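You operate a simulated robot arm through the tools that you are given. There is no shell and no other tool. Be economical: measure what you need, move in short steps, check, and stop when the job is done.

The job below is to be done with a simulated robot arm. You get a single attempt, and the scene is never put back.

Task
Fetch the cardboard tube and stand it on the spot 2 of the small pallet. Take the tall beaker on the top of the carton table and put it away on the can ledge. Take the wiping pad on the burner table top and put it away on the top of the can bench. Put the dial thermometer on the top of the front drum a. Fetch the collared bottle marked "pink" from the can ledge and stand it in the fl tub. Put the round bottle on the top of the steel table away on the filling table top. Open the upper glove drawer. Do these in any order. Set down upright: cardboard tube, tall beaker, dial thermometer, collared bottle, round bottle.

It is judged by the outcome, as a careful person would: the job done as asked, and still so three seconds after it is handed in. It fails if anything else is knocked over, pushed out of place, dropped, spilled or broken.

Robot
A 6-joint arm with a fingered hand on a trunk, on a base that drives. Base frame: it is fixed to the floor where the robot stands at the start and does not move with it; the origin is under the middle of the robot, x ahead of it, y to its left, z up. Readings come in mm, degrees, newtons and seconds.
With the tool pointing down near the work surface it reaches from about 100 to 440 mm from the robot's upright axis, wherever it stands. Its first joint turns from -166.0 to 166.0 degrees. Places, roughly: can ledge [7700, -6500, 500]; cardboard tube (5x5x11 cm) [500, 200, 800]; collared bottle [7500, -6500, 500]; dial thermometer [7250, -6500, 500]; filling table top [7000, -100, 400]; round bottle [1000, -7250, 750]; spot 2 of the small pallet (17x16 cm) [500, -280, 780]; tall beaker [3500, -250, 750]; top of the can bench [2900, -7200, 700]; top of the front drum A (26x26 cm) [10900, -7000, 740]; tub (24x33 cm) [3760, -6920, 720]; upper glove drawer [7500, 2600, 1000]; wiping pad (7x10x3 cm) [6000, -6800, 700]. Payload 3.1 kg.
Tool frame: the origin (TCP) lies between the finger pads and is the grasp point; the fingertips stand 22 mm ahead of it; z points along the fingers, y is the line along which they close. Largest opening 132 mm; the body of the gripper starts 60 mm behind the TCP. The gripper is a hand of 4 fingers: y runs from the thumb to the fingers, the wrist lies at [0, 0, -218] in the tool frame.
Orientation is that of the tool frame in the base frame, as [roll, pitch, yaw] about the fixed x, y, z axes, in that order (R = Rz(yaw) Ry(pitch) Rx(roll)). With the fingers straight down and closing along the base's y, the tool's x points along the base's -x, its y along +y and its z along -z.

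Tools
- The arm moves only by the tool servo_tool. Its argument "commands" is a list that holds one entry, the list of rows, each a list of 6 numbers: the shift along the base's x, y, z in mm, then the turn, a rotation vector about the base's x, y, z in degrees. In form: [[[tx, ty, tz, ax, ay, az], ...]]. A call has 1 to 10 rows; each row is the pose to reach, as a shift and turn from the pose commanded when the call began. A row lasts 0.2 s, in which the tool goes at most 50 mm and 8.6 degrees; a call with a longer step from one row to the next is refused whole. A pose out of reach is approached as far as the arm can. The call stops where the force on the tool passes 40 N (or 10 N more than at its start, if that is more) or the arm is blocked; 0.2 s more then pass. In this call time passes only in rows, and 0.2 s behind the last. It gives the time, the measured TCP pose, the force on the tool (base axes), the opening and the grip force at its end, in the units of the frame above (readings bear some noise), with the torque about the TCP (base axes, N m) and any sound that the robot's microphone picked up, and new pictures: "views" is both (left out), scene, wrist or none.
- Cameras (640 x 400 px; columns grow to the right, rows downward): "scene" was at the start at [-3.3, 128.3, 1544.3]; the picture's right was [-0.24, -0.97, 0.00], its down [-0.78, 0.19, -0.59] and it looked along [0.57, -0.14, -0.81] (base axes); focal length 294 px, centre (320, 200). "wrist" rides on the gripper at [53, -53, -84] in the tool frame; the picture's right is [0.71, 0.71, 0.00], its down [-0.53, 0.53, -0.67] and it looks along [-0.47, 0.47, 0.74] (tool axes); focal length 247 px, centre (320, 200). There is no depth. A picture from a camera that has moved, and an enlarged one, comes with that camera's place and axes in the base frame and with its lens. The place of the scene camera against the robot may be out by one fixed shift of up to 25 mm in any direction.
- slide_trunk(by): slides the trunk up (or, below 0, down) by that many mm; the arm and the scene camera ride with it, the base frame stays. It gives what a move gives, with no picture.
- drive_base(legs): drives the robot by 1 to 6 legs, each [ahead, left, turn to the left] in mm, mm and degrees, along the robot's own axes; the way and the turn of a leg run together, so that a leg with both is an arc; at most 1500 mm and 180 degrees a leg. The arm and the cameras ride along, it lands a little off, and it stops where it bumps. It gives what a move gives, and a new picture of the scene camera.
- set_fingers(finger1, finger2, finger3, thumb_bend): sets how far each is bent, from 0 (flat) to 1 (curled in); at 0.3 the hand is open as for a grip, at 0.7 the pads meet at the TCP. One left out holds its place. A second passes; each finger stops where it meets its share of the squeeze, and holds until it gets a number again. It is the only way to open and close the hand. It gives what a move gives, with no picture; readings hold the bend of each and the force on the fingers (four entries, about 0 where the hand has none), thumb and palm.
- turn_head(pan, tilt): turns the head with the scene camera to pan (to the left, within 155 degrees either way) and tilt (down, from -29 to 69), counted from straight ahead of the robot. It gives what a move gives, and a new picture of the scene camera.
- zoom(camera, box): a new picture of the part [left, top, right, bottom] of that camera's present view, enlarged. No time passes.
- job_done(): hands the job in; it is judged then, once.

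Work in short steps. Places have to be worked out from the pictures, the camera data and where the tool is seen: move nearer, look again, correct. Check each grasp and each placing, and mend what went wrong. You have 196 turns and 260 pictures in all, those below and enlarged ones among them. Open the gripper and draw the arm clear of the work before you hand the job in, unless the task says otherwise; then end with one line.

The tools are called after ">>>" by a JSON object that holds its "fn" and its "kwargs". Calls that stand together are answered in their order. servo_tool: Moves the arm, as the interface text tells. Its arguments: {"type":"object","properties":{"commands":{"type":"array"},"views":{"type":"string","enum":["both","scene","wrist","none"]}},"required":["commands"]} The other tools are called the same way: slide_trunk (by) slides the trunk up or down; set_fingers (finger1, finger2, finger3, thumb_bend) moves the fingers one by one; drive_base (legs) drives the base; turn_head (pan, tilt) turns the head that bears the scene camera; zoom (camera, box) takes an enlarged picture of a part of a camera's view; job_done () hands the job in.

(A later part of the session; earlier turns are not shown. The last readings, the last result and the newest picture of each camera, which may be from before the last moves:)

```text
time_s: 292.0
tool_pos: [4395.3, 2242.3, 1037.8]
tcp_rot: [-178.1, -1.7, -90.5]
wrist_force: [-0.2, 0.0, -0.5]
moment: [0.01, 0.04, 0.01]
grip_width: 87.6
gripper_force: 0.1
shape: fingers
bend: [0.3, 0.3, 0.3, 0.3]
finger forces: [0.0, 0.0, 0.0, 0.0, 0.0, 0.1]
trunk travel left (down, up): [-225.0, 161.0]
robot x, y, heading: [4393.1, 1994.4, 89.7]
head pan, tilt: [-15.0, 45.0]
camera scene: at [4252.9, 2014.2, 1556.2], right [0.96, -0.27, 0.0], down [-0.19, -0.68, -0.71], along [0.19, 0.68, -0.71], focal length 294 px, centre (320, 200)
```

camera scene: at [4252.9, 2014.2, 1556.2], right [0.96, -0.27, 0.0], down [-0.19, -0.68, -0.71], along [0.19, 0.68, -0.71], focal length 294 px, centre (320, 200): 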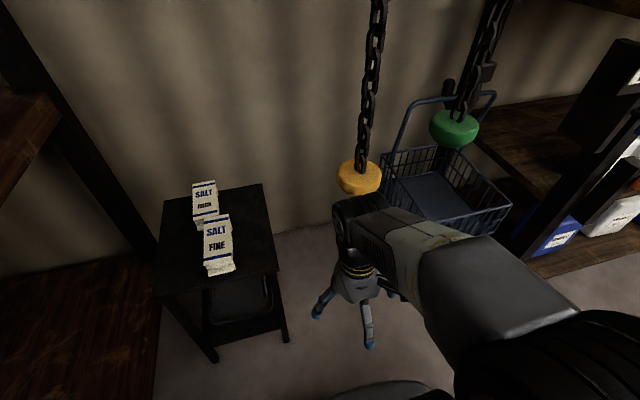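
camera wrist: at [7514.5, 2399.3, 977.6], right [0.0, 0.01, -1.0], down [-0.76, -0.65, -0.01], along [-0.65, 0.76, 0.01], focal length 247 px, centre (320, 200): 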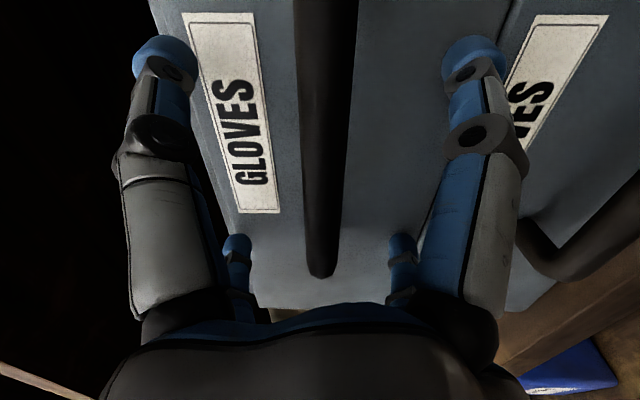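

I correct the small tilt and drive back out through the gap to (4500, -1115), then turn to face -x.

>>> {"fn": "servo_tool", "kwargs": {"commands": [[[0, 0, 0, 1.7, 1.8, 0]]], "views": "none"}}

>>> {"fn": "drive_base", "kwargs": {"legs": [[-1244, -10, 0.3], [-400, -220, 0], [-600, 0, 0], [-865, 120, 0], [0, 0, 90]]}}

>>> {"fn": "turn_head", "kwargs": {"pan": -20, "tilt": 25}}

```text
time_s: 292.4
tool_pos: [4396.1, 2241.2, 1038.9]
tcp_rot: [-179.9, 0.0, -90.4]
wrist_force: [-0.2, 0.2, 1.3]
moment: [-0.03, 0.0, -0.04]
grip_width: 87.7
gripper_force: 0.1
shape: fingers
bend: [0.3, 0.3, 0.3, 0.3]
finger forces: [0.0, 0.0, 0.0, 0.0, 0.0, 0.1]
trunk travel left (down, up): [-225.0, 161.0]
robot x, y, heading: [4394.8, 1998.8, 89.5]
head pan, tilt: [-15.0, 45.0]
```

```text
time_s: 312.1
tool_pos: [4255.4, -1109.7, 1039.5]
tcp_rot: [-179.8, 0.0, -0.2]
wrist_force: [0.2, -0.5, -0.6]
moment: [-0.02, -0.03, 0.02]
grip_width: 87.9
gripper_force: 0.0
shape: fingers
bend: [0.3, 0.3, 0.3, 0.3]
finger forces: [0.0, 0.0, 0.0, 0.0, 0.1, 0.1]
trunk travel left (down, up): [-225.0, 161.0]
robot x, y, heading: [4499.5, -1112.4, 180.0]
head pan, tilt: [-15.0, 45.0]
camera scene: at [4466.6, -1238.6, 1556.2], right [0.26, 0.97, 0.0], down [0.68, -0.18, -0.71], along [-0.68, 0.18, -0.71], focal length 294 px, centre (320, 200)
```

scene: 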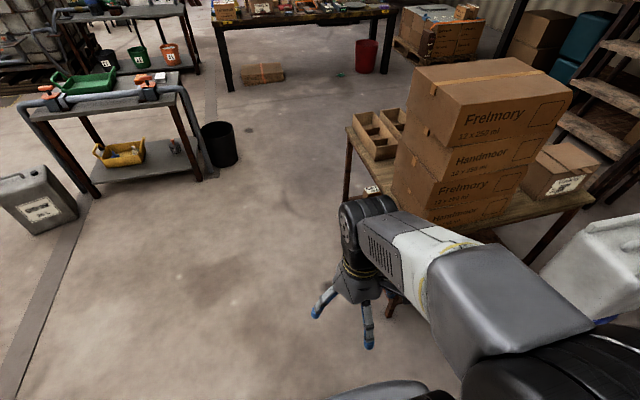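

```text
time_s: 312.9
tool_pos: [4255.1, -1110.4, 1038.8]
tcp_rot: [-180.0, 0.0, -0.1]
wrist_force: [-0.1, 0.0, -0.1]
moment: [0.01, 0.01, -0.02]
grip_width: 87.7
gripper_force: 0.0
shape: fingers
bend: [0.3, 0.3, 0.3, 0.3]
finger forces: [0.1, 0.1, 0.0, 0.1, 0.1, 0.0]
trunk travel left (down, up): [-225.0, 161.0]
robot x, y, heading: [4500.6, -1111.2, 180.2]
head pan, tilt: [-20.0, 25.0]
camera scene: at [4458.5, -1228.1, 1586.7], right [0.34, 0.94, 0.0], down [0.4, -0.15, -0.91], along [-0.85, 0.31, -0.42], focal length 294 px, centre (320, 200)
```

scene: 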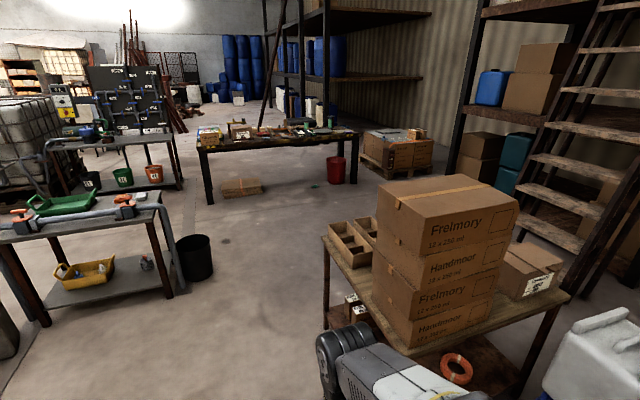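

The corridor is clear. I drive along it to x≈2600, turn to face +x, and shift to face the carton table from its -x side.

>>> {"fn": "drive_base", "kwargs": {"legs": [[1000, 0, 0], [900, 0, 0], [0, 0, 180], [0, 880, 0]]}}

>>> {"fn": "turn_head", "kwargs": {"pan": -5, "tilt": 30}}

>>> {"fn": "zoom", "kwargs": {"camera": "scene", "box": [200, 120, 460, 300]}}

```text
time_s: 334.2
tool_pos: [2804.2, -227.1, 1038.9]
tcp_rot: [-179.9, 0.0, -178.5]
wrist_force: [0.3, -0.1, 0.5]
moment: [0.0, 0.01, 0.01]
grip_width: 87.7
gripper_force: 0.1
shape: fingers
bend: [0.3, 0.3, 0.3, 0.3]
finger forces: [0.1, 0.0, 0.0, 0.0, 0.0, 0.0]
trunk travel left (down, up): [-225.0, 161.0]
robot x, y, heading: [2558.0, -238.6, 1.6]
head pan, tilt: [-20.0, 25.0]
camera scene: at [2567.7, -118.9, 1586.7], right [-0.32, -0.95, 0.0], down [-0.4, 0.13, -0.91], along [0.86, -0.29, -0.42], focal length 294 px, centre (320, 200)
```

scene: 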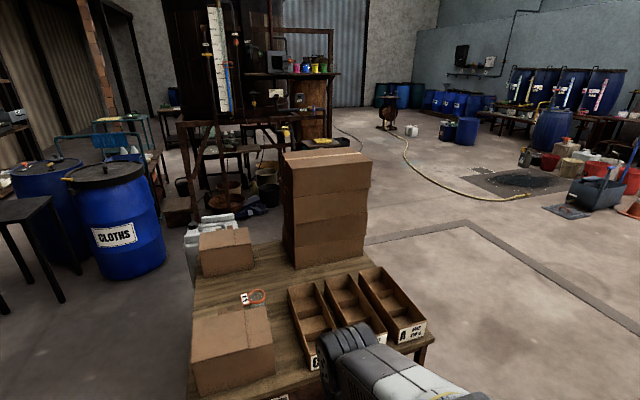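

```text
time_s: 334.9
tool_pos: [2803.7, -228.6, 1038.6]
tcp_rot: [-179.8, -0.1, -178.5]
wrist_force: [0.1, -0.3, -1.2]
moment: [-0.04, 0.02, -0.03]
grip_width: 87.5
gripper_force: 0.1
shape: fingers
bend: [0.3, 0.3, 0.3, 0.3]
finger forces: [0.0, 0.0, 0.1, 0.1, 0.1, 0.0]
trunk travel left (down, up): [-225.0, 161.0]
robot x, y, heading: [2557.7, -234.1, 1.7]
head pan, tilt: [-5.0, 30.0]
camera scene: at [2570.6, -95.9, 1578.8], right [-0.06, -1.0, 0.0], down [-0.5, 0.03, -0.87], along [0.86, -0.05, -0.5], focal length 294 px, centre (320, 200)
```

scene: 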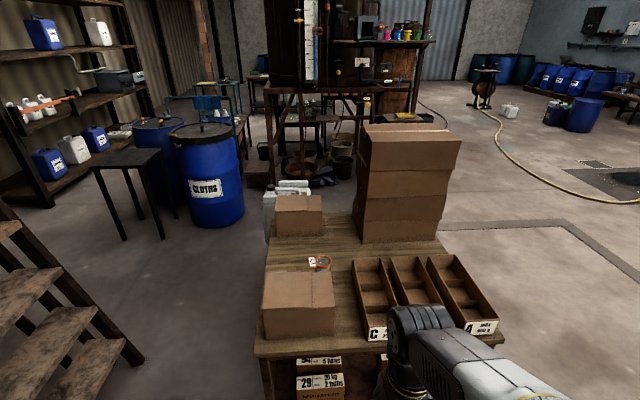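

```text
2.22 times, centred on (330, 210) of scene
camera zoom: at [2570.6, -95.9, 1578.8], right [-0.06, -1.0, 0.0], down [-0.5, 0.03, -0.87], along [0.86, -0.05, -0.5], focal length 653 px, centre (298, 178)
```

zoom: 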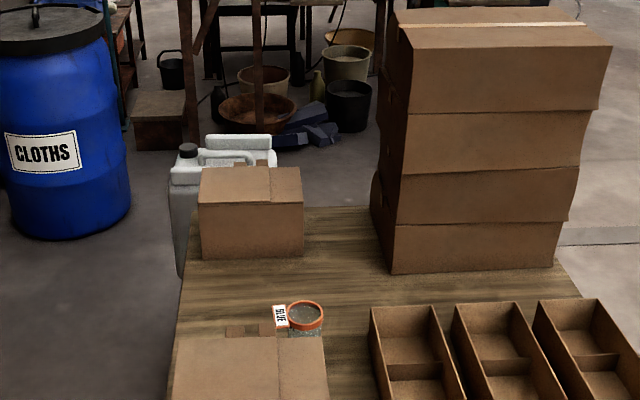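

The beaker (orange rim) stands near (3430, -157), rim z≈815, behind a box; table top z≈680, +y edge y≈79. I'll reach it sideways from the +y side: drive to (3430, 345).

>>> {"fn": "drive_base", "kwargs": {"legs": [[0, 580, -1.7], [870, 0, 0]]}}

>>> {"fn": "turn_head", "kwargs": {"pan": -90, "tilt": 50}}

```text
time_s: 342.5
tool_pos: [3672.0, 342.0, 1038.1]
tcp_rot: [-179.9, 0.0, 179.4]
wrist_force: [0.5, 0.2, 0.4]
moment: [-0.02, 0.02, -0.01]
grip_width: 87.6
gripper_force: 0.1
shape: fingers
bend: [0.3, 0.3, 0.3, 0.3]
finger forces: [0.1, 0.0, 0.0, 0.0, 0.1, 0.0]
trunk travel left (down, up): [-225.0, 161.0]
robot x, y, heading: [3427.2, 342.4, -0.4]
head pan, tilt: [-5.0, 30.0]
stopped in leg 2: the robot was blocked; the commanded pose is now the measured one
camera scene: at [3443.9, 482.6, 1578.8], right [-0.09, -1.0, 0.0], down [-0.5, 0.05, -0.87], along [0.86, -0.08, -0.5], focal length 294 px, centre (320, 200)
```

scene: 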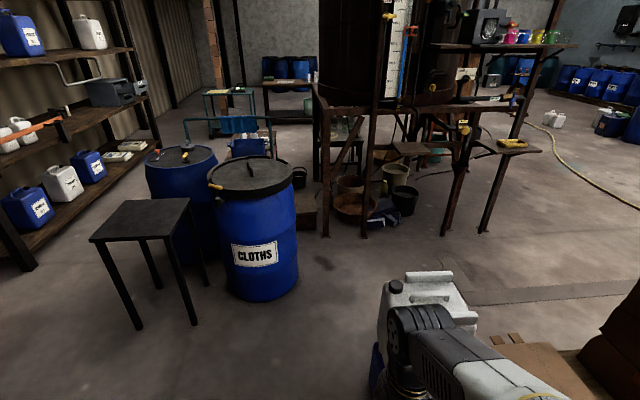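

```text
time_s: 344.1
tool_pos: [3671.8, 343.3, 1039.1]
tcp_rot: [-179.9, 0.1, 179.4]
wrist_force: [0.0, 0.2, 0.1]
moment: [-0.04, -0.02, 0.01]
grip_width: 87.6
gripper_force: 0.1
shape: fingers
bend: [0.3, 0.3, 0.3, 0.3]
finger forces: [0.0, 0.0, 0.0, 0.0, 0.1, 0.0]
trunk travel left (down, up): [-225.0, 161.0]
robot x, y, heading: [3425.8, 346.2, -0.8]
head pan, tilt: [-90.0, 50.0]
camera scene: at [3353.1, 414.1, 1549.3], right [-1.0, 0.01, 0.0], down [0.0, 0.77, -0.64], along [0.0, -0.64, -0.77], focal length 294 px, centre (320, 200)
```

scene: 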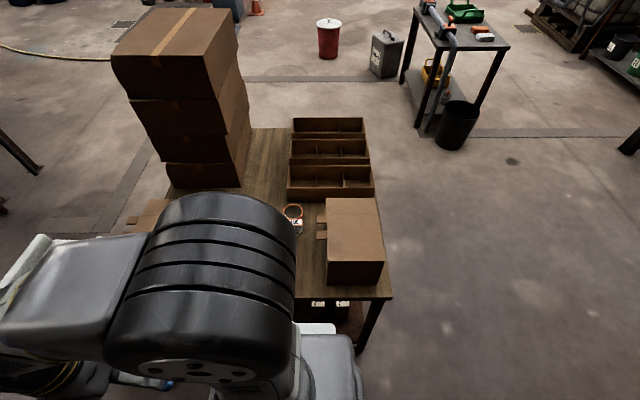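

Robot is at (3426, 346), table edge y≈75, beaker near (3440, -155). I swing the tool around toward -y at height and look with the wrist camera.

>>> {"fn": "servo_tool", "kwargs": {"commands": [[[-10, -48, 0, 0, 0, 0], [-28, -94, 0, 0, 0, 0], [-55, -136, 0, 0, 0, 0], [-88, -173, 0, 0, 0, 0], [-128, -202, 0, 0, 0, 0], [-170, -228, 0, 0, 0, 0], [-205, -262, 0, 0, 0, 0], [-230, -304, 0, 0, 0, 0], [-235, -350, 0, 0, 0, 0], [-235, -390, 0, 0, 0, 0]]], "views": "both"}}

```text
time_s: 346.3
tool_pos: [3477.9, -45.0, 1035.2]
tcp_rot: [-179.8, -1.2, 178.4]
wrist_force: [0.7, -0.5, -0.3]
moment: [0.03, -0.05, 0.0]
grip_width: 87.6
gripper_force: 0.1
shape: fingers
bend: [0.3, 0.3, 0.3, 0.3]
finger forces: [0.1, 0.1, 0.0, 0.0, 0.1, 0.1]
out of reach, approached as far as the arm can: row 7, 8, 9, 10
trunk travel left (down, up): [-225.0, 161.0]
robot x, y, heading: [3431.0, 345.6, -0.4]
head pan, tilt: [-90.0, 50.0]
camera scene: at [3352.9, 412.8, 1549.3], right [-1.0, 0.01, 0.0], down [0.01, 0.77, -0.64], along [0.0, -0.64, -0.77], focal length 294 px, centre (320, 200)
camera wrist: at [3424.1, -95.3, 1120.4], right [-0.69, 0.73, 0.01], down [0.56, 0.51, 0.66], along [0.47, 0.46, -0.76], focal length 247 px, centre (320, 200)
```

scene: 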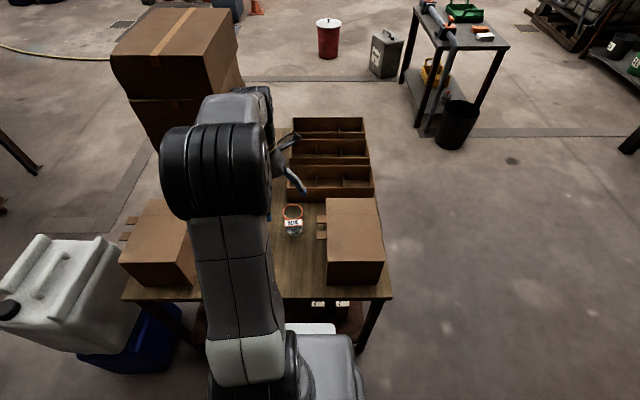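
wrist: 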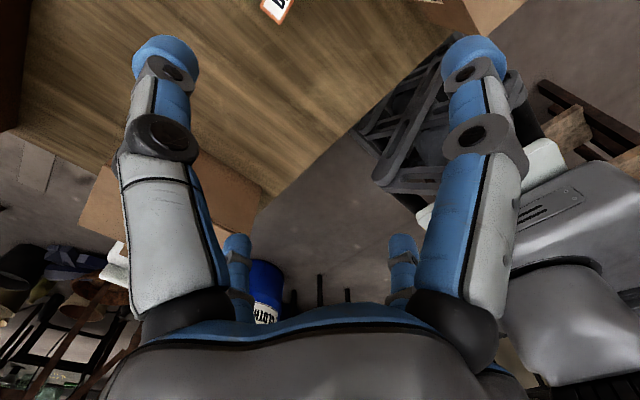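

The fixed wrist yaw seems to limit the reach sideways. I turn the tool with the arm (about -80° around z), holding position.

>>> {"fn": "servo_tool", "kwargs": {"commands": [[[0, 8, 0, 0, 0, -8.2], [-4, 16, 0, 0, 0, -16.4], [-8, 24, 0, 0, 0, -24.6], [-12, 30, 0, 0, 0, -32.8], [-16, 30, 0, 0, 0, -41], [-20, 30, 0, 0, 0, -49.2], [-24, 30, 0, 0, 0, -57.4], [-28, 30, 0, 0, 0, -65.6], [-32, 30, 0, 0, 0, -73.8], [-36, 30, 0, 0, 0, -82]]], "views": "wrist"}}

```text
time_s: 348.5
tool_pos: [3442.9, -12.2, 1036.6]
tcp_rot: [-179.9, -0.1, 97.4]
wrist_force: [0.3, 0.0, -0.1]
moment: [0.04, 0.02, 0.02]
grip_width: 87.6
gripper_force: 0.1
shape: fingers
bend: [0.3, 0.3, 0.3, 0.3]
finger forces: [0.0, 0.0, 0.1, 0.0, 0.1, 0.1]
trunk travel left (down, up): [-225.0, 161.0]
robot x, y, heading: [3423.6, 345.8, -0.2]
head pan, tilt: [-90.0, 50.0]
camera wrist: at [3381.5, 34.2, 1120.3], right [0.61, 0.79, 0.0], down [0.59, -0.45, 0.67], along [0.53, -0.41, -0.74], focal length 247 px, centre (320, 200)
```

wrist: 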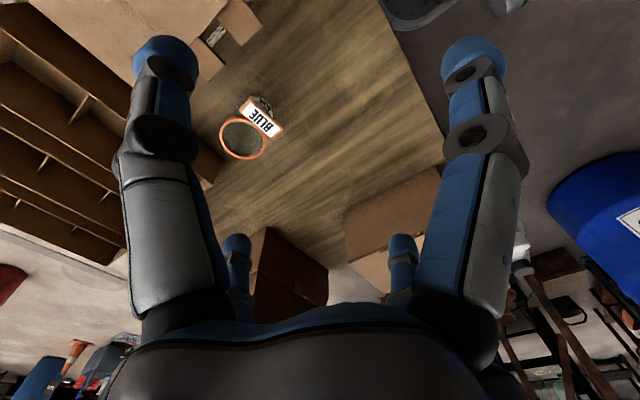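

The beaker axis is at about (3449, -155), rim z≈805 — about 500 mm from the robot axis. I test how far the arm reaches vertically at z≈860.

>>> {"fn": "servo_tool", "kwargs": {"commands": [[[2, -15, -45, 0, 0, -2], [4, -35, -90, 0, 0, -5], [6, -60, -130, 0, 0, -7], [6, -85, -160, 0, 0, -7], [6, -115, -175, 0, 0, -7], [6, -143, -175, 0, 0, -7]]], "views": "wrist"}}

```text
time_s: 349.9
tool_pos: [3447.4, -153.4, 862.0]
tcp_rot: [-179.9, -0.1, 90.6]
wrist_force: [-0.2, 0.4, -0.3]
moment: [0.01, 0.02, 0.03]
grip_width: 87.8
gripper_force: 0.0
shape: fingers
bend: [0.3, 0.3, 0.3, 0.3]
finger forces: [0.1, 0.0, 0.0, 0.0, 0.0, 0.0]
trunk travel left (down, up): [-225.0, 161.0]
robot x, y, heading: [3429.4, 344.9, -0.5]
head pan, tilt: [-90.0, 50.0]
camera wrist: at [3393.3, -101.5, 945.2], right [0.7, 0.71, 0.0], down [0.53, -0.52, 0.67], along [0.48, -0.47, -0.75], focal length 247 px, centre (320, 200)
```

wrist: 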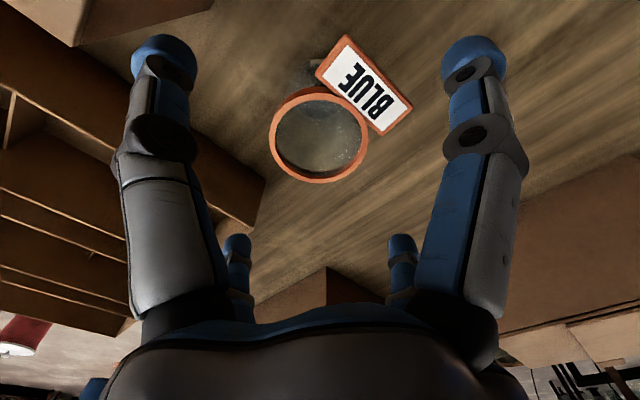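

The arm reaches: the beaker is centred under the hand. A label tag hangs on its +y side, so I'll pinch along x and keep the +y finger away; I test which finger number that is.

>>> {"fn": "set_fingers", "kwargs": {"finger1": 0.1}}

>>> {"fn": "zoom", "kwargs": {"camera": "wrist", "box": [0, 0, 640, 400]}}

```text
time_s: 350.9
tool_pos: [3447.5, -154.3, 862.2]
tcp_rot: [-179.9, 0.1, 90.5]
wrist_force: [-0.6, 0.8, 0.5]
moment: [0.01, 0.01, 0.02]
grip_width: 102.9
gripper_force: 0.0
shape: fingers
bend: [0.1, 0.3, 0.3, 0.3]
finger forces: [0.1, 0.1, 0.1, 0.0, 0.0, 0.0]
trunk travel left (down, up): [-225.0, 161.0]
robot x, y, heading: [3425.5, 342.6, -0.6]
head pan, tilt: [-90.0, 50.0]
```

```text
1.00 times, centred on (320, 200) of wrist (not enlarged: the box is as wide or as high as the picture)
camera zoom: at [3393.2, -101.0, 945.8], right [0.7, 0.71, 0.0], down [0.53, -0.52, 0.67], along [0.48, -0.47, -0.74], focal length 247 px, centre (320, 200)
```

zoom: 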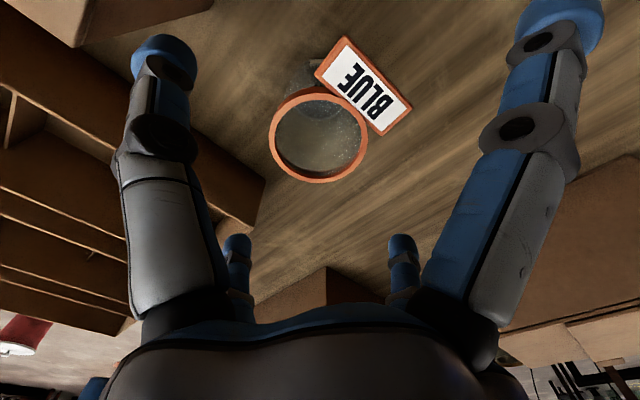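

Finger1 is the tag-side finger and is now clear. I descend 98 mm around the beaker.

>>> {"fn": "servo_tool", "kwargs": {"commands": [[[1, 0, -30, 0, 0, 0], [1, 0, -60, 0, 0, 0], [1, 0, -85, 0, 0, 0], [1, 0, -98, 0, 0, 0]]], "views": "wrist"}}

```text
time_s: 351.9
tool_pos: [3448.1, -154.3, 762.0]
tcp_rot: [-179.9, 0.0, 90.5]
wrist_force: [0.0, -0.9, -0.3]
moment: [-0.02, 0.02, -0.02]
grip_width: 103.2
gripper_force: 0.1
shape: fingers
bend: [0.1, 0.3, 0.3, 0.3]
finger forces: [0.0, 0.0, 0.1, 0.1, 0.0, 0.0]
trunk travel left (down, up): [-225.0, 161.0]
robot x, y, heading: [3425.9, 341.7, -0.4]
head pan, tilt: [-90.0, 50.0]
camera wrist: at [3394.6, -102.1, 847.1], right [0.7, 0.71, 0.0], down [0.53, -0.52, 0.67], along [0.48, -0.47, -0.74], focal length 247 px, centre (320, 200)
```

wrist: 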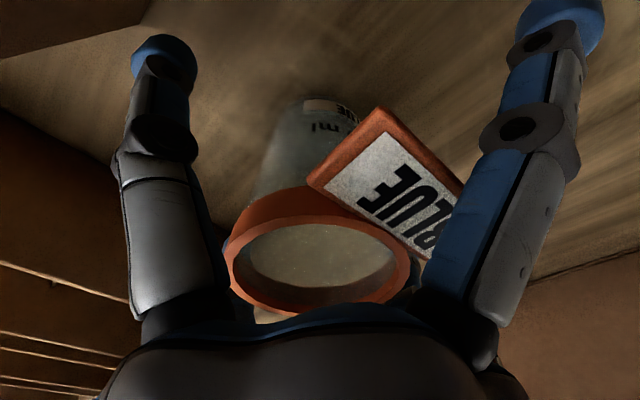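

The rim is close under the palm and the tag is clear. I close thumb and finger2 and check which fingers touch.

>>> {"fn": "set_fingers", "kwargs": {"finger2": 0.65, "thumb_bend": 0.65}}

>>> {"fn": "zoom", "kwargs": {"camera": "wrist", "box": [0, 0, 640, 400]}}

```text
time_s: 352.9
tool_pos: [3450.2, -156.2, 763.1]
tcp_rot: [-179.8, 0.0, 90.6]
wrist_force: [-0.5, -0.5, -0.4]
moment: [0.03, 0.03, 0.0]
grip_width: 83.7
gripper_force: 8.5
shape: fingers
bend: [0.1, 0.53, 0.3, 0.57]
finger forces: [0.0, 8.1, 0.0, 0.0, 8.8, 0.1]
trunk travel left (down, up): [-225.0, 161.0]
robot x, y, heading: [3426.7, 348.5, -0.7]
head pan, tilt: [-90.0, 50.0]
```

```text
1.00 times, centred on (320, 200) of wrist (not enlarged: the box is as wide or as high as the picture)
camera zoom: at [3394.6, -102.0, 847.3], right [0.7, 0.71, 0.0], down [0.53, -0.52, 0.67], along [0.48, -0.47, -0.74], focal length 247 px, centre (320, 200)
```

zoom: 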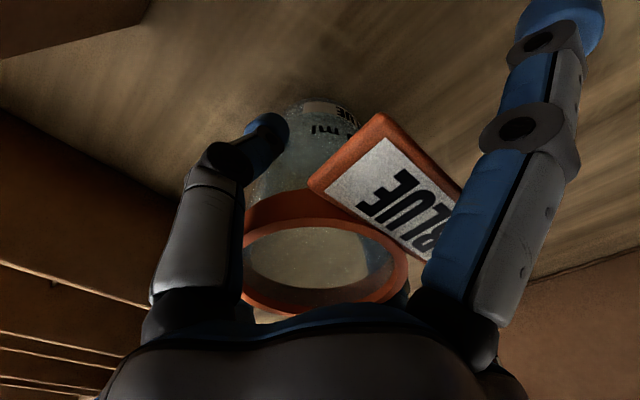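

Thumb and finger2 pinch evenly (8–9 N). I lift slowly.

>>> {"fn": "servo_tool", "kwargs": {"commands": [[[0, 0, 8, 0, 0, 0], [0, 0, 20, 0, 0, 0], [0, 0, 40, 0, 0, 0], [0, 0, 70, 0, 0, 0]]], "views": "both"}}

```text
time_s: 353.9
tool_pos: [3448.6, -154.8, 832.6]
tcp_rot: [-179.9, -0.1, 90.5]
wrist_force: [-0.2, 0.6, 0.3]
moment: [0.01, 0.01, 0.01]
grip_width: 83.8
gripper_force: 8.9
shape: fingers
bend: [0.1, 0.53, 0.3, 0.57]
finger forces: [0.1, 8.1, 0.0, 0.0, 8.7, 0.0]
trunk travel left (down, up): [-225.0, 161.0]
robot x, y, heading: [3429.9, 346.3, -0.2]
head pan, tilt: [-90.0, 50.0]
camera scene: at [3353.0, 414.4, 1549.2], right [-1.0, 0.01, 0.0], down [0.01, 0.77, -0.64], along [0.0, -0.64, -0.77], focal length 294 px, centre (320, 200)
camera wrist: at [3394.0, -101.7, 917.5], right [0.7, 0.71, 0.0], down [0.53, -0.52, 0.67], along [0.48, -0.47, -0.74], focal length 247 px, centre (320, 200)
```

scene: 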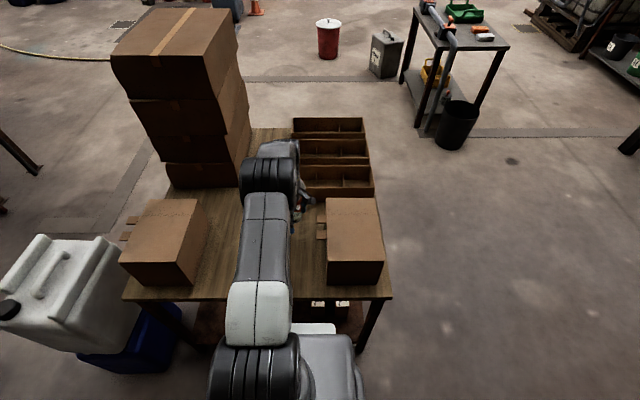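
wrist: 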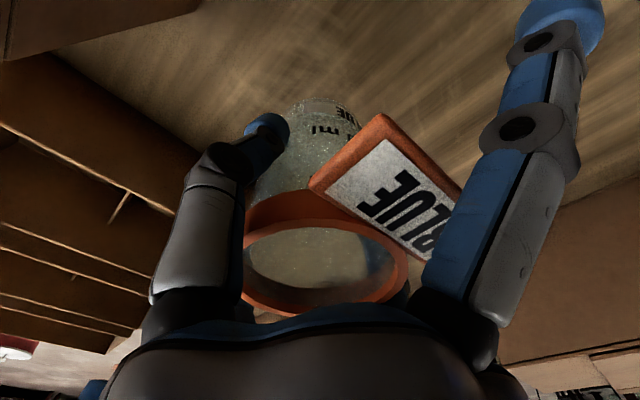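

The beaker is held upright. I raise it and pull it in toward the robot, then drive out to the -x side and around.

>>> {"fn": "servo_tool", "kwargs": {"commands": [[[0, 0, 45, 0, 0, 0], [0, 0, 90, 0, 0, 0], [0, 10, 130, 0, 0, 0], [0, 45, 160, 0, 0, 0], [-2, 90, 170, 0, 0, 0], [-4, 135, 170, 0, 0, 0], [-6, 180, 170, 0, 0, 0], [-8, 225, 170, 0, 0, 0], [-10, 250, 170, 0, 0, 0]]], "views": "none"}}

>>> {"fn": "drive_base", "kwargs": {"legs": [[-850, 0, 0.3], [0, -1450, 0], [1300, -150, 0], [0, -1150, 0], [0, -1150, 0]]}}

>>> {"fn": "turn_head", "kwargs": {"pan": -80, "tilt": 22}}

```text
time_s: 355.9
tool_pos: [3438.3, 94.9, 1002.9]
tcp_rot: [-179.8, 0.0, 90.5]
wrist_force: [-0.4, -0.1, -0.8]
moment: [0.03, 0.03, 0.01]
grip_width: 83.5
gripper_force: 8.7
shape: fingers
bend: [0.1, 0.53, 0.3, 0.57]
finger forces: [0.0, 8.0, 0.0, 0.1, 8.5, 0.0]
trunk travel left (down, up): [-225.0, 161.0]
robot x, y, heading: [3425.2, 344.4, -0.3]
head pan, tilt: [-90.0, 50.0]
```

```text
time_s: 384.4
tool_pos: [3895.9, -3814.1, 1003.0]
tcp_rot: [-179.9, 0.0, 91.7]
wrist_force: [1.1, 0.6, -0.6]
moment: [-0.01, 0.03, 0.02]
grip_width: 83.2
gripper_force: 8.2
shape: fingers
bend: [0.1, 0.53, 0.3, 0.57]
finger forces: [0.0, 7.9, 0.1, 0.0, 8.4, 0.2]
trunk travel left (down, up): [-225.0, 161.0]
robot x, y, heading: [3878.9, -3560.6, 0.7]
head pan, tilt: [-90.0, 50.0]
camera scene: at [3803.6, -3495.9, 1549.3], right [-1.0, -0.01, 0.0], down [-0.01, 0.77, -0.64], along [0.01, -0.64, -0.77], focal length 294 px, centre (320, 200)
```

scene: 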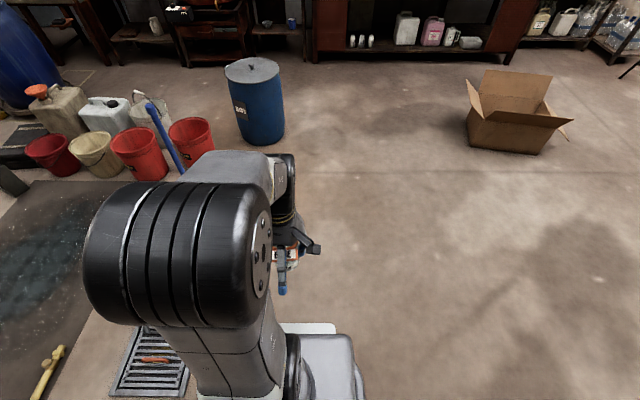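

```text
time_s: 385.3
tool_pos: [3895.9, -3813.3, 1002.0]
tcp_rot: [-179.8, 0.1, 91.8]
wrist_force: [-0.2, 0.5, -0.3]
moment: [0.02, -0.02, 0.01]
grip_width: 83.3
gripper_force: 8.3
shape: fingers
bend: [0.1, 0.53, 0.3, 0.57]
finger forces: [0.0, 8.0, 0.0, 0.0, 8.4, 0.0]
trunk travel left (down, up): [-225.0, 161.0]
robot x, y, heading: [3874.9, -3561.2, 0.8]
head pan, tilt: [-80.0, 22.0]
camera scene: at [3819.9, -3509.7, 1591.5], right [-0.98, -0.19, 0.0], down [-0.07, 0.37, -0.93], along [0.17, -0.91, -0.38], focal length 294 px, centre (320, 200)
```

scene: 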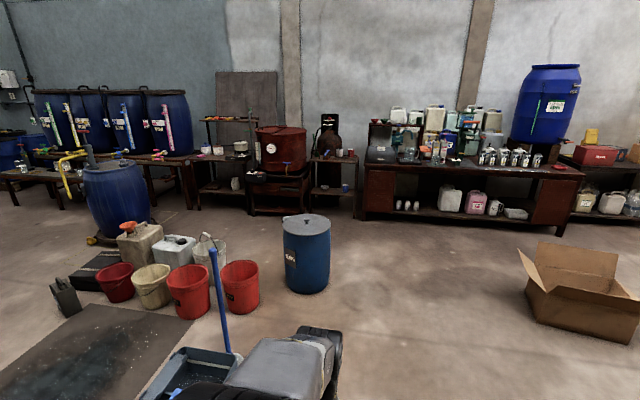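

The floor plan is clear now: I swing the arm to the front, then drive around the drum and along the wall side (y≈-6380) toward x≈5600.

>>> {"fn": "servo_tool", "kwargs": {"commands": [[[36, 5, 0, 0, 0, 8.2], [70, 15, 0, 0, 0, 16.4], [103, 30, 0, 0, 0, 24.6], [133, 49, 0, 0, 0, 32.8], [160, 72, 0, 0, 0, 41], [183, 99, 0, 0, 0, 49.2], [202, 129, 0, 0, 0, 57.4], [217, 162, 0, 0, 0, 65.6], [227, 196, 0, 0, 0, 73.8], [232, 232, 0, 0, 0, 82]]], "views": "none"}}

>>> {"fn": "drive_base", "kwargs": {"legs": [[-490, -1032, 0], [32, -1301, 0], [844, -462, 0], [1000, -50, -0.8]]}}

>>> {"fn": "turn_head", "kwargs": {"pan": 0, "tilt": 20}}

```text
time_s: 387.5
tool_pos: [4127.8, -3581.4, 1003.4]
tcp_rot: [-179.9, 0.0, 173.8]
wrist_force: [0.2, 0.9, 0.1]
moment: [0.01, 0.02, 0.01]
grip_width: 83.2
gripper_force: 7.7
shape: fingers
bend: [0.1, 0.53, 0.3, 0.58]
finger forces: [0.1, 7.8, 0.1, 0.1, 8.3, 0.1]
trunk travel left (down, up): [-225.0, 161.0]
robot x, y, heading: [3880.3, -3561.7, 0.6]
head pan, tilt: [-80.0, 22.0]
```

```text
time_s: 405.7
tool_pos: [4763.7, -6377.3, 1002.1]
tcp_rot: [-179.9, -0.3, 173.9]
wrist_force: [0.6, 1.0, -0.1]
moment: [0.01, 0.02, -0.02]
grip_width: 83.2
gripper_force: 7.5
shape: fingers
bend: [0.1, 0.53, 0.3, 0.58]
finger forces: [0.0, 7.8, 0.0, 0.0, 8.3, 0.0]
trunk travel left (down, up): [-225.0, 161.0]
robot x, y, heading: [4514.2, -6360.5, 1.1]
head pan, tilt: [-80.0, 22.0]
stopped in leg 4: the robot was blocked; the commanded pose is now the measured one
camera scene: at [4458.3, -6305.7, 1591.8], right [-0.98, -0.19, 0.0], down [-0.08, 0.37, -0.93], along [0.18, -0.91, -0.38], focal length 294 px, centre (320, 200)
```

scene: 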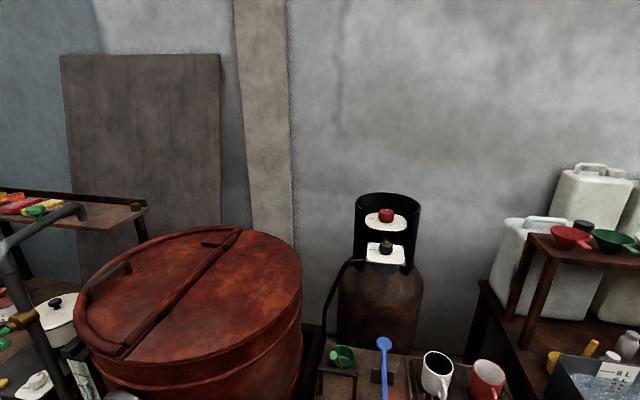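

```text
time_s: 407.3
tool_pos: [4758.2, -6376.1, 1005.0]
tcp_rot: [-179.8, 0.0, 174.0]
wrist_force: [-0.1, 0.4, -0.7]
moment: [0.0, 0.0, -0.01]
grip_width: 83.3
gripper_force: 8.4
shape: fingers
bend: [0.1, 0.53, 0.3, 0.58]
finger forces: [0.1, 7.8, 0.0, 0.1, 8.3, 0.0]
trunk travel left (down, up): [-225.0, 161.0]
robot x, y, heading: [4514.2, -6358.2, 1.0]
head pan, tilt: [0.0, 20.0]
camera scene: at [4527.0, -6212.8, 1594.8], right [0.02, -1.0, 0.0], down [-0.34, -0.01, -0.94], along [0.94, 0.02, -0.34], focal length 294 px, centre (320, 200)
```

scene: 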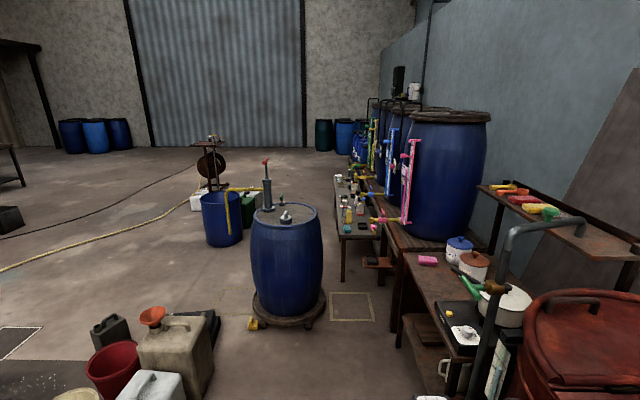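

The base bumped something near its right front. I look down there.

>>> {"fn": "turn_head", "kwargs": {"pan": -55, "tilt": 55}}

```text
time_s: 408.5
tool_pos: [4759.6, -6376.9, 1003.4]
tcp_rot: [-179.9, -0.1, 174.0]
wrist_force: [0.0, 0.1, -1.4]
moment: [-0.02, 0.01, -0.01]
grip_width: 83.4
gripper_force: 7.7
shape: fingers
bend: [0.1, 0.53, 0.3, 0.58]
finger forces: [0.0, 7.8, 0.0, 0.1, 8.3, 0.0]
trunk travel left (down, up): [-225.0, 161.0]
robot x, y, heading: [4511.9, -6355.2, 1.2]
head pan, tilt: [-55.0, 55.0]
camera scene: at [4476.5, -6272.7, 1542.8], right [-0.81, -0.59, 0.0], down [-0.48, 0.66, -0.57], along [0.34, -0.46, -0.82], focal length 294 px, centre (320, 200)
```

scene: 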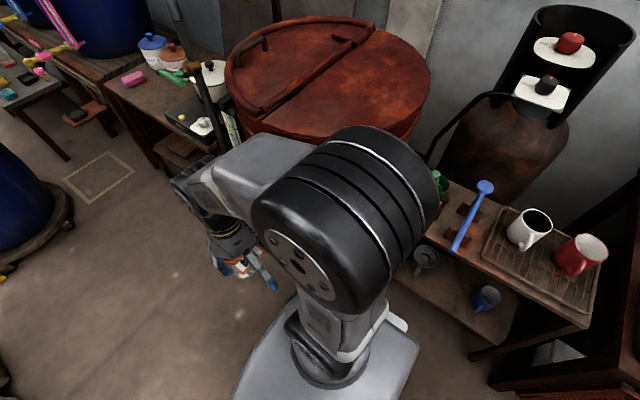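

The wall-side corridor is too narrow past the dolly drum. I go back and take the northern way around: past the hose's north side, across the thin cable, and round the reel.

>>> {"fn": "drive_base", "kwargs": {"legs": [[-1000, 150, -1.2], [-50, 1400, 0], [400, 1400, 0], [900, 700, 0], [1450, -80, 0]]}}

>>> {"fn": "turn_head", "kwargs": {"pan": -15, "tilt": 25}}

```text
time_s: 439.4
tool_pos: [6495.3, -2839.6, 1004.9]
tcp_rot: [-179.9, 0.0, 173.0]
wrist_force: [-0.3, 0.8, -1.5]
moment: [0.0, 0.02, 0.0]
grip_width: 83.3
gripper_force: 8.2
shape: fingers
bend: [0.1, 0.53, 0.3, 0.58]
finger forces: [0.0, 7.7, 0.0, 0.0, 8.2, 0.0]
trunk travel left (down, up): [-225.0, 161.0]
robot x, y, heading: [6250.9, -2817.9, -0.0]
head pan, tilt: [-55.0, 55.0]
camera scene: at [6215.3, -2731.1, 1542.7], right [-0.82, -0.57, 0.0], down [-0.47, 0.67, -0.57], along [0.33, -0.47, -0.82], focal length 294 px, centre (320, 200)
```

scene: 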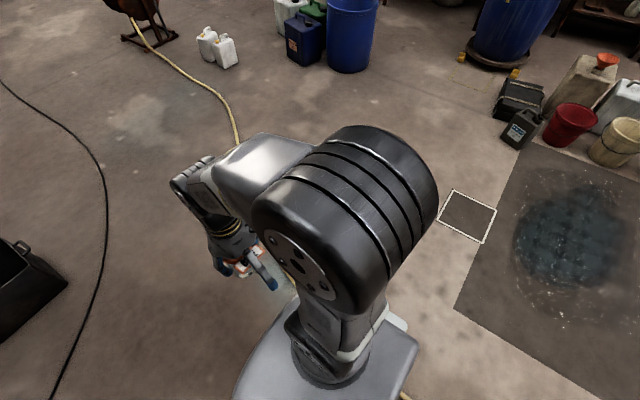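

```text
time_s: 440.4
tool_pos: [6495.8, -2839.9, 1004.1]
tcp_rot: [-179.9, 0.0, 172.9]
wrist_force: [-0.8, 0.8, -1.5]
moment: [-0.02, 0.03, -0.01]
grip_width: 83.4
gripper_force: 8.5
shape: fingers
bend: [0.1, 0.53, 0.3, 0.58]
finger forces: [0.0, 7.7, 0.1, 0.1, 8.2, 0.0]
trunk travel left (down, up): [-225.0, 161.0]
robot x, y, heading: [6246.0, -2819.0, 0.0]
head pan, tilt: [-15.0, 25.0]
camera scene: at [6262.5, -2695.8, 1586.7], right [-0.26, -0.97, 0.0], down [-0.41, 0.11, -0.91], along [0.88, -0.23, -0.42], focal length 294 px, centre (320, 200)
```

scene: 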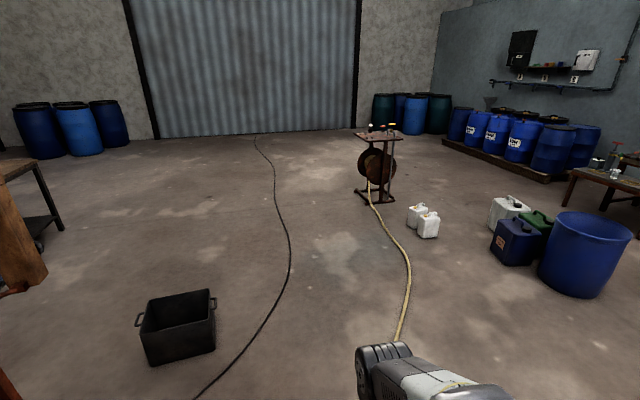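

I notice the base is already over the hose without trouble, so it can be crossed. I turn to -65° and pass between the dolly drum and the blue tub toward the ledge.

>>> {"fn": "drive_base", "kwargs": {"legs": [[0, 0, -65], [900, -231, 0], [905, -231, 0], [1330, -6, 0]]}}

>>> {"fn": "turn_head", "kwargs": {"pan": 0, "tilt": 35}}

```text
time_s: 458.9
tool_pos: [7260.3, -6086.2, 1003.2]
tcp_rot: [-179.9, 0.0, 108.5]
wrist_force: [0.4, 0.2, 0.1]
moment: [0.0, 0.0, -0.02]
grip_width: 83.3
gripper_force: 8.0
shape: fingers
bend: [0.1, 0.53, 0.3, 0.58]
finger forces: [0.0, 7.6, 0.0, 0.0, 8.1, 0.0]
trunk travel left (down, up): [-225.0, 161.0]
robot x, y, heading: [7173.8, -5855.8, -64.6]
head pan, tilt: [-15.0, 25.0]
camera scene: at [7282.7, -5828.0, 1586.7], right [-0.98, -0.18, 0.0], down [-0.08, 0.42, -0.91], along [0.17, -0.89, -0.42], focal length 294 px, centre (320, 200)
```

scene: 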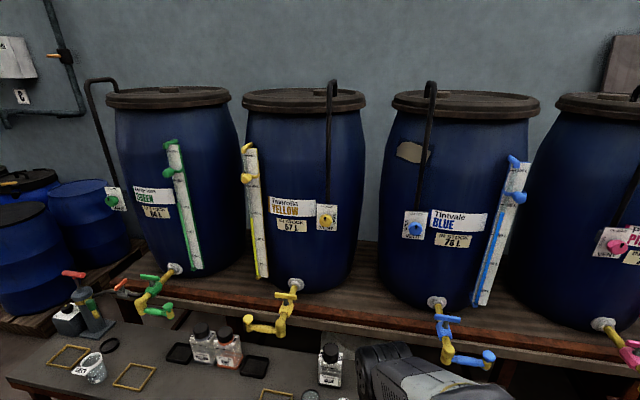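

```text
time_s: 459.7
tool_pos: [7259.9, -6085.8, 1002.8]
tcp_rot: [-179.9, -0.1, 108.5]
wrist_force: [0.6, 1.1, -0.7]
moment: [-0.01, -0.02, -0.03]
grip_width: 83.2
gripper_force: 7.7
shape: fingers
bend: [0.1, 0.53, 0.3, 0.58]
finger forces: [0.0, 7.6, 0.0, 0.0, 8.1, 0.0]
trunk travel left (down, up): [-225.0, 161.0]
robot x, y, heading: [7171.8, -5850.1, -64.4]
head pan, tilt: [0.0, 35.0]
camera scene: at [7303.5, -5816.6, 1571.0], right [-0.9, -0.43, 0.0], down [-0.25, 0.52, -0.82], along [0.35, -0.74, -0.57], focal length 294 px, centre (320, 200)
```

scene: 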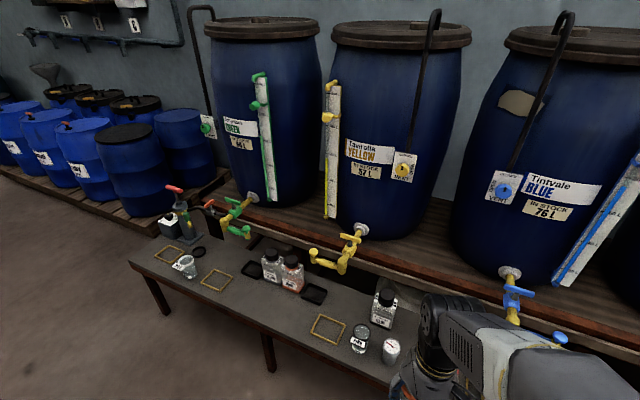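

The can ledge lies ahead: bottles, yellow outlines, and what may be the dial thermometer. I zoom in.

>>> {"fn": "zoom", "kwargs": {"camera": "scene", "box": [120, 170, 430, 390]}}

>>> {"fn": "turn_head", "kwargs": {"pan": -25, "tilt": 50}}

```text
1.82 times, centred on (275, 280) of scene
camera zoom: at [7303.5, -5816.6, 1571.0], right [-0.9, -0.43, 0.0], down [-0.25, 0.52, -0.82], along [0.35, -0.74, -0.57], focal length 535 px, centre (402, 54)
```

zoom: 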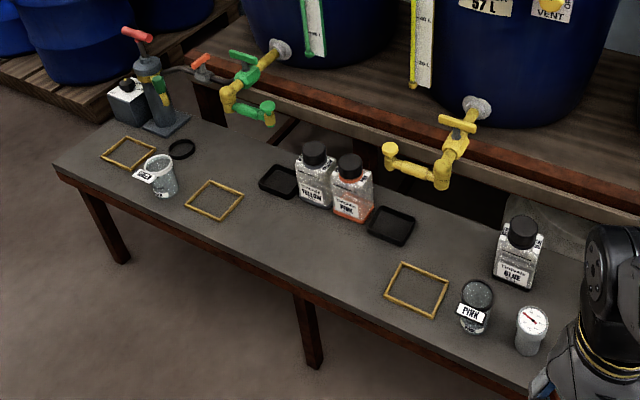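

```text
time_s: 460.6
tool_pos: [7259.8, -6087.2, 1002.7]
tcp_rot: [-179.9, 0.0, 108.5]
wrist_force: [1.1, -0.4, 0.0]
moment: [0.02, -0.01, 0.03]
grip_width: 83.2
gripper_force: 8.4
shape: fingers
bend: [0.1, 0.53, 0.3, 0.58]
finger forces: [0.0, 7.5, 0.0, 0.1, 8.1, 0.0]
trunk travel left (down, up): [-225.0, 161.0]
robot x, y, heading: [7170.4, -5854.7, -64.3]
head pan, tilt: [-25.0, 50.0]
camera scene: at [7266.5, -5814.2, 1549.3], right [-1.0, -0.01, 0.0], down [-0.01, 0.77, -0.64], along [0.01, -0.64, -0.77], focal length 294 px, centre (320, 200)
```

scene: 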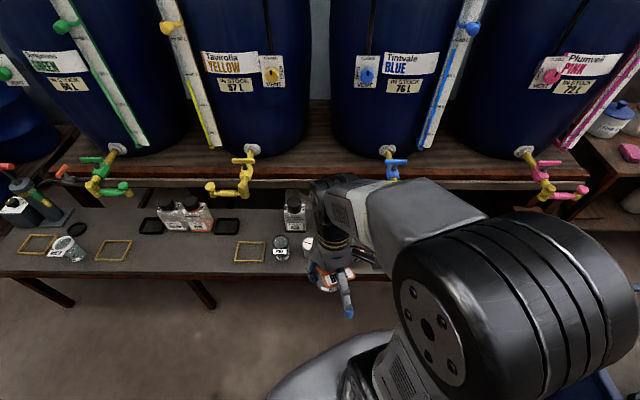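

The ledge surface is near z≈500, y from -6305 to -6640; a free spot for the beaker is about (7920, -6400). I square up to -90° and drive in front of it.

>>> {"fn": "drive_base", "kwargs": {"legs": [[0, 0, -25.6], [0, 745, 0], [105, 0, 0]]}}

>>> {"fn": "turn_head", "kwargs": {"pan": -15, "tilt": 58}}

>>> {"fn": "zoom", "kwargs": {"camera": "wrist", "box": [0, 0, 640, 400]}}

```text
time_s: 466.7
tool_pos: [7898.3, -6206.0, 1003.0]
tcp_rot: [-179.9, -0.1, 83.1]
wrist_force: [-0.4, -0.6, -0.6]
moment: [-0.02, -0.01, -0.01]
grip_width: 83.6
gripper_force: 7.8
shape: fingers
bend: [0.1, 0.53, 0.3, 0.58]
finger forces: [0.0, 7.6, 0.0, 0.0, 8.1, 0.0]
trunk travel left (down, up): [-225.0, 161.0]
robot x, y, heading: [7919.2, -5960.1, -89.9]
head pan, tilt: [-25.0, 50.0]
camera scene: at [8020.6, -5970.2, 1549.2], right [-0.91, 0.42, 0.0], down [0.32, 0.7, -0.64], along [-0.27, -0.58, -0.77], focal length 294 px, centre (320, 200)
```

scene: 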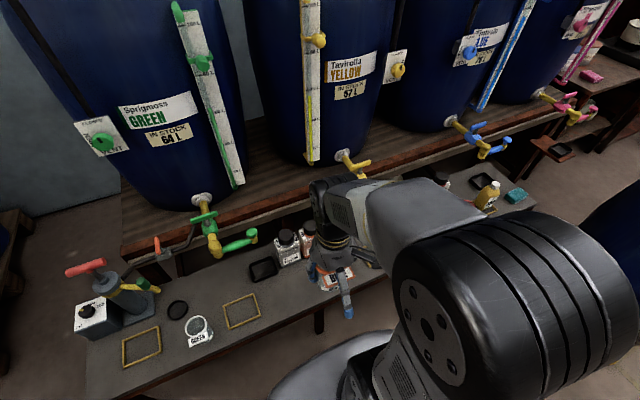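

```text
time_s: 467.4
tool_pos: [7899.4, -6204.8, 1003.6]
tcp_rot: [-179.9, 0.1, 83.1]
wrist_force: [0.1, 0.1, -0.8]
moment: [0.0, -0.01, -0.04]
grip_width: 83.4
gripper_force: 8.4
shape: fingers
bend: [0.1, 0.53, 0.3, 0.58]
finger forces: [0.0, 7.5, 0.0, 0.1, 8.1, 0.0]
trunk travel left (down, up): [-225.0, 161.0]
robot x, y, heading: [7917.5, -5958.2, -89.8]
head pan, tilt: [-15.0, 58.0]
camera scene: at [8035.3, -5964.8, 1539.1], right [-0.97, 0.26, 0.0], down [0.22, 0.82, -0.53], along [-0.14, -0.51, -0.85], focal length 294 px, centre (320, 200)
```

scene: 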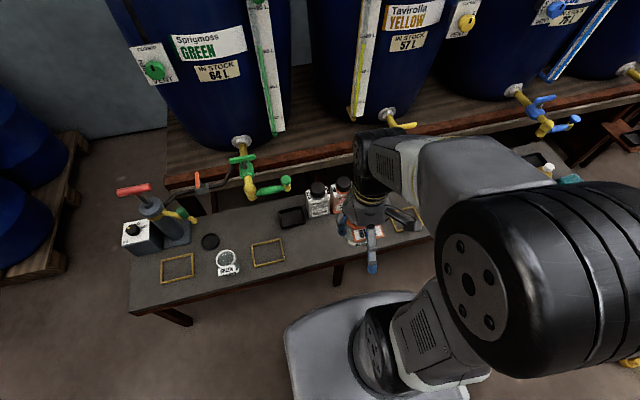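

```text
1.00 times, centred on (320, 200) of wrist (not enlarged: the box is as wide or as high as the picture)
camera zoom: at [7851.7, -6144.7, 1087.5], right [0.79, 0.62, 0.0], down [0.46, -0.59, 0.67], along [0.41, -0.53, -0.74], focal length 247 px, centre (320, 200)
```

zoom: 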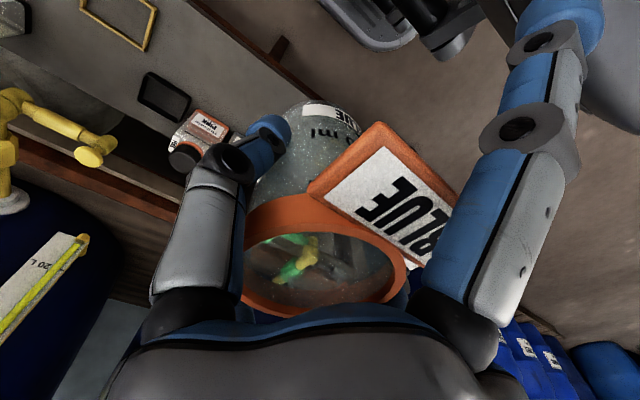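

I choose (7985, -6415) as a free spot. I move there while descending to z≈780.

>>> {"fn": "servo_tool", "kwargs": {"commands": [[[14, -35, -20, 0, 0, 2], [28, -70, -45, 0, 0, 4], [42, -105, -75, 0, 0, 6], [56, -140, -105, 0, 0, 8], [70, -170, -140, 0, 0, 10], [80, -195, -180, 0, 0, 12], [86, -210, -220, 0, 0, 12]]], "views": "both"}}

```text
time_s: 469.0
tool_pos: [7984.8, -6414.8, 781.4]
tcp_rot: [-179.9, 0.0, 95.1]
wrist_force: [-0.6, 0.4, -0.5]
moment: [0.0, -0.02, 0.0]
grip_width: 83.6
gripper_force: 7.4
shape: fingers
bend: [0.1, 0.53, 0.3, 0.58]
finger forces: [0.1, 7.4, 0.1, 0.1, 8.0, 0.0]
trunk travel left (down, up): [-225.0, 161.0]
robot x, y, heading: [7922.2, -5959.1, -89.7]
head pan, tilt: [-15.0, 58.0]
camera scene: at [8035.6, -5966.0, 1539.0], right [-0.97, 0.26, 0.0], down [0.22, 0.82, -0.53], along [-0.14, -0.51, -0.85], focal length 294 px, centre (320, 200)
camera wrist: at [7927.0, -6366.0, 866.4], right [0.64, 0.77, 0.0], down [0.57, -0.48, 0.67], along [0.51, -0.43, -0.74], focal length 247 px, centre (320, 200)
```

scene: 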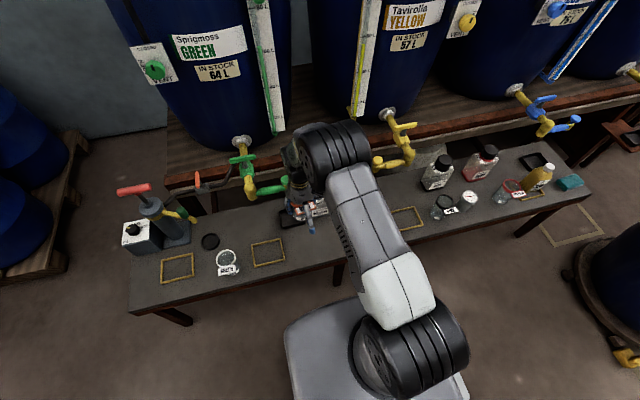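
wrist: 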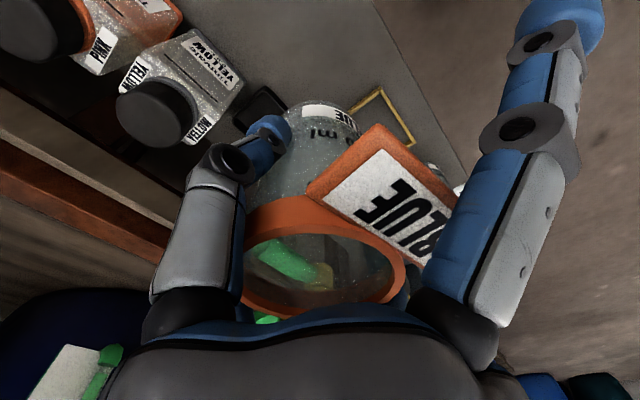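

Below the beaker is bare ledge. I descend to z≈610 and then in small steps to contact.

>>> {"fn": "servo_tool", "kwargs": {"commands": [[[0, 0, -45, 0, 0, 0], [0, 0, -90, 0, 0, 0], [0, 0, -130, 0, 0, 0], [0, 0, -160, 0, 0, 0], [0, 0, -170, 0, 0, 0]]], "views": "both"}}

```text
time_s: 470.2
tool_pos: [7984.3, -6414.6, 613.9]
tcp_rot: [-179.9, 0.0, 95.1]
wrist_force: [-0.7, -1.7, -0.1]
moment: [0.02, -0.02, -0.04]
grip_width: 83.2
gripper_force: 7.8
shape: fingers
bend: [0.1, 0.53, 0.3, 0.58]
finger forces: [0.0, 7.4, 0.0, 0.1, 7.9, 0.0]
trunk travel left (down, up): [-225.0, 161.0]
robot x, y, heading: [7920.1, -5955.4, -89.7]
head pan, tilt: [-15.0, 58.0]
camera scene: at [8035.4, -5965.3, 1539.0], right [-0.97, 0.26, 0.0], down [0.22, 0.82, -0.53], along [-0.14, -0.51, -0.85], focal length 294 px, centre (320, 200)
camera wrist: at [7925.9, -6366.1, 697.6], right [0.64, 0.77, 0.0], down [0.57, -0.48, 0.67], along [0.51, -0.43, -0.74], focal length 247 px, centre (320, 200)
```

scene: 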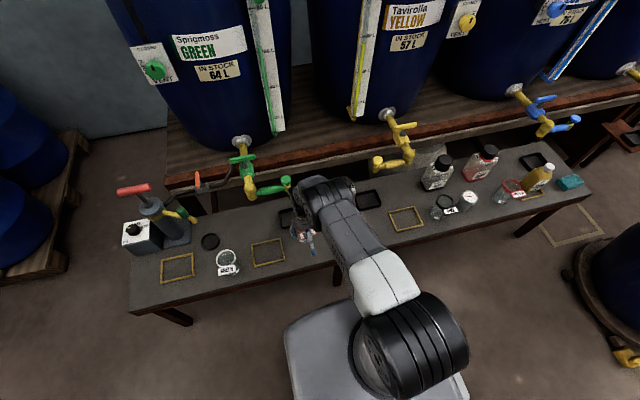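
wrist: 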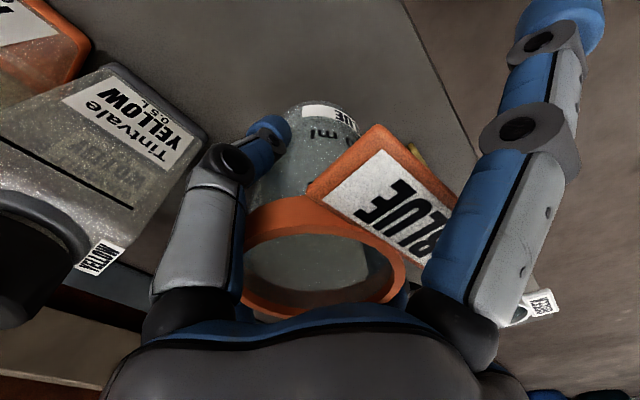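

The ledge seems at z≈505; I lower in 4 mm steps until contact.

>>> {"fn": "servo_tool", "kwargs": {"commands": [[[0, 0, -8, 0, 0, 0], [0, 0, -14, 0, 0, 0], [0, 0, -18, 0, 0, 0], [0, 0, -22, 0, 0, 0], [0, 0, -26, 0, 0, 0], [0, 0, -30, 0, 0, 0]]], "views": "none"}}

```text
time_s: 471.6
tool_pos: [7984.2, -6416.2, 583.0]
tcp_rot: [-179.8, 0.1, 95.1]
wrist_force: [0.0, 0.2, -0.4]
moment: [0.0, 0.0, 0.0]
grip_width: 83.2
gripper_force: 7.8
shape: fingers
bend: [0.1, 0.53, 0.3, 0.58]
finger forces: [0.1, 7.6, 0.0, 0.0, 7.9, 0.1]
trunk travel left (down, up): [-225.0, 161.0]
robot x, y, heading: [7921.3, -5954.7, -89.9]
head pan, tilt: [-15.0, 58.0]
```

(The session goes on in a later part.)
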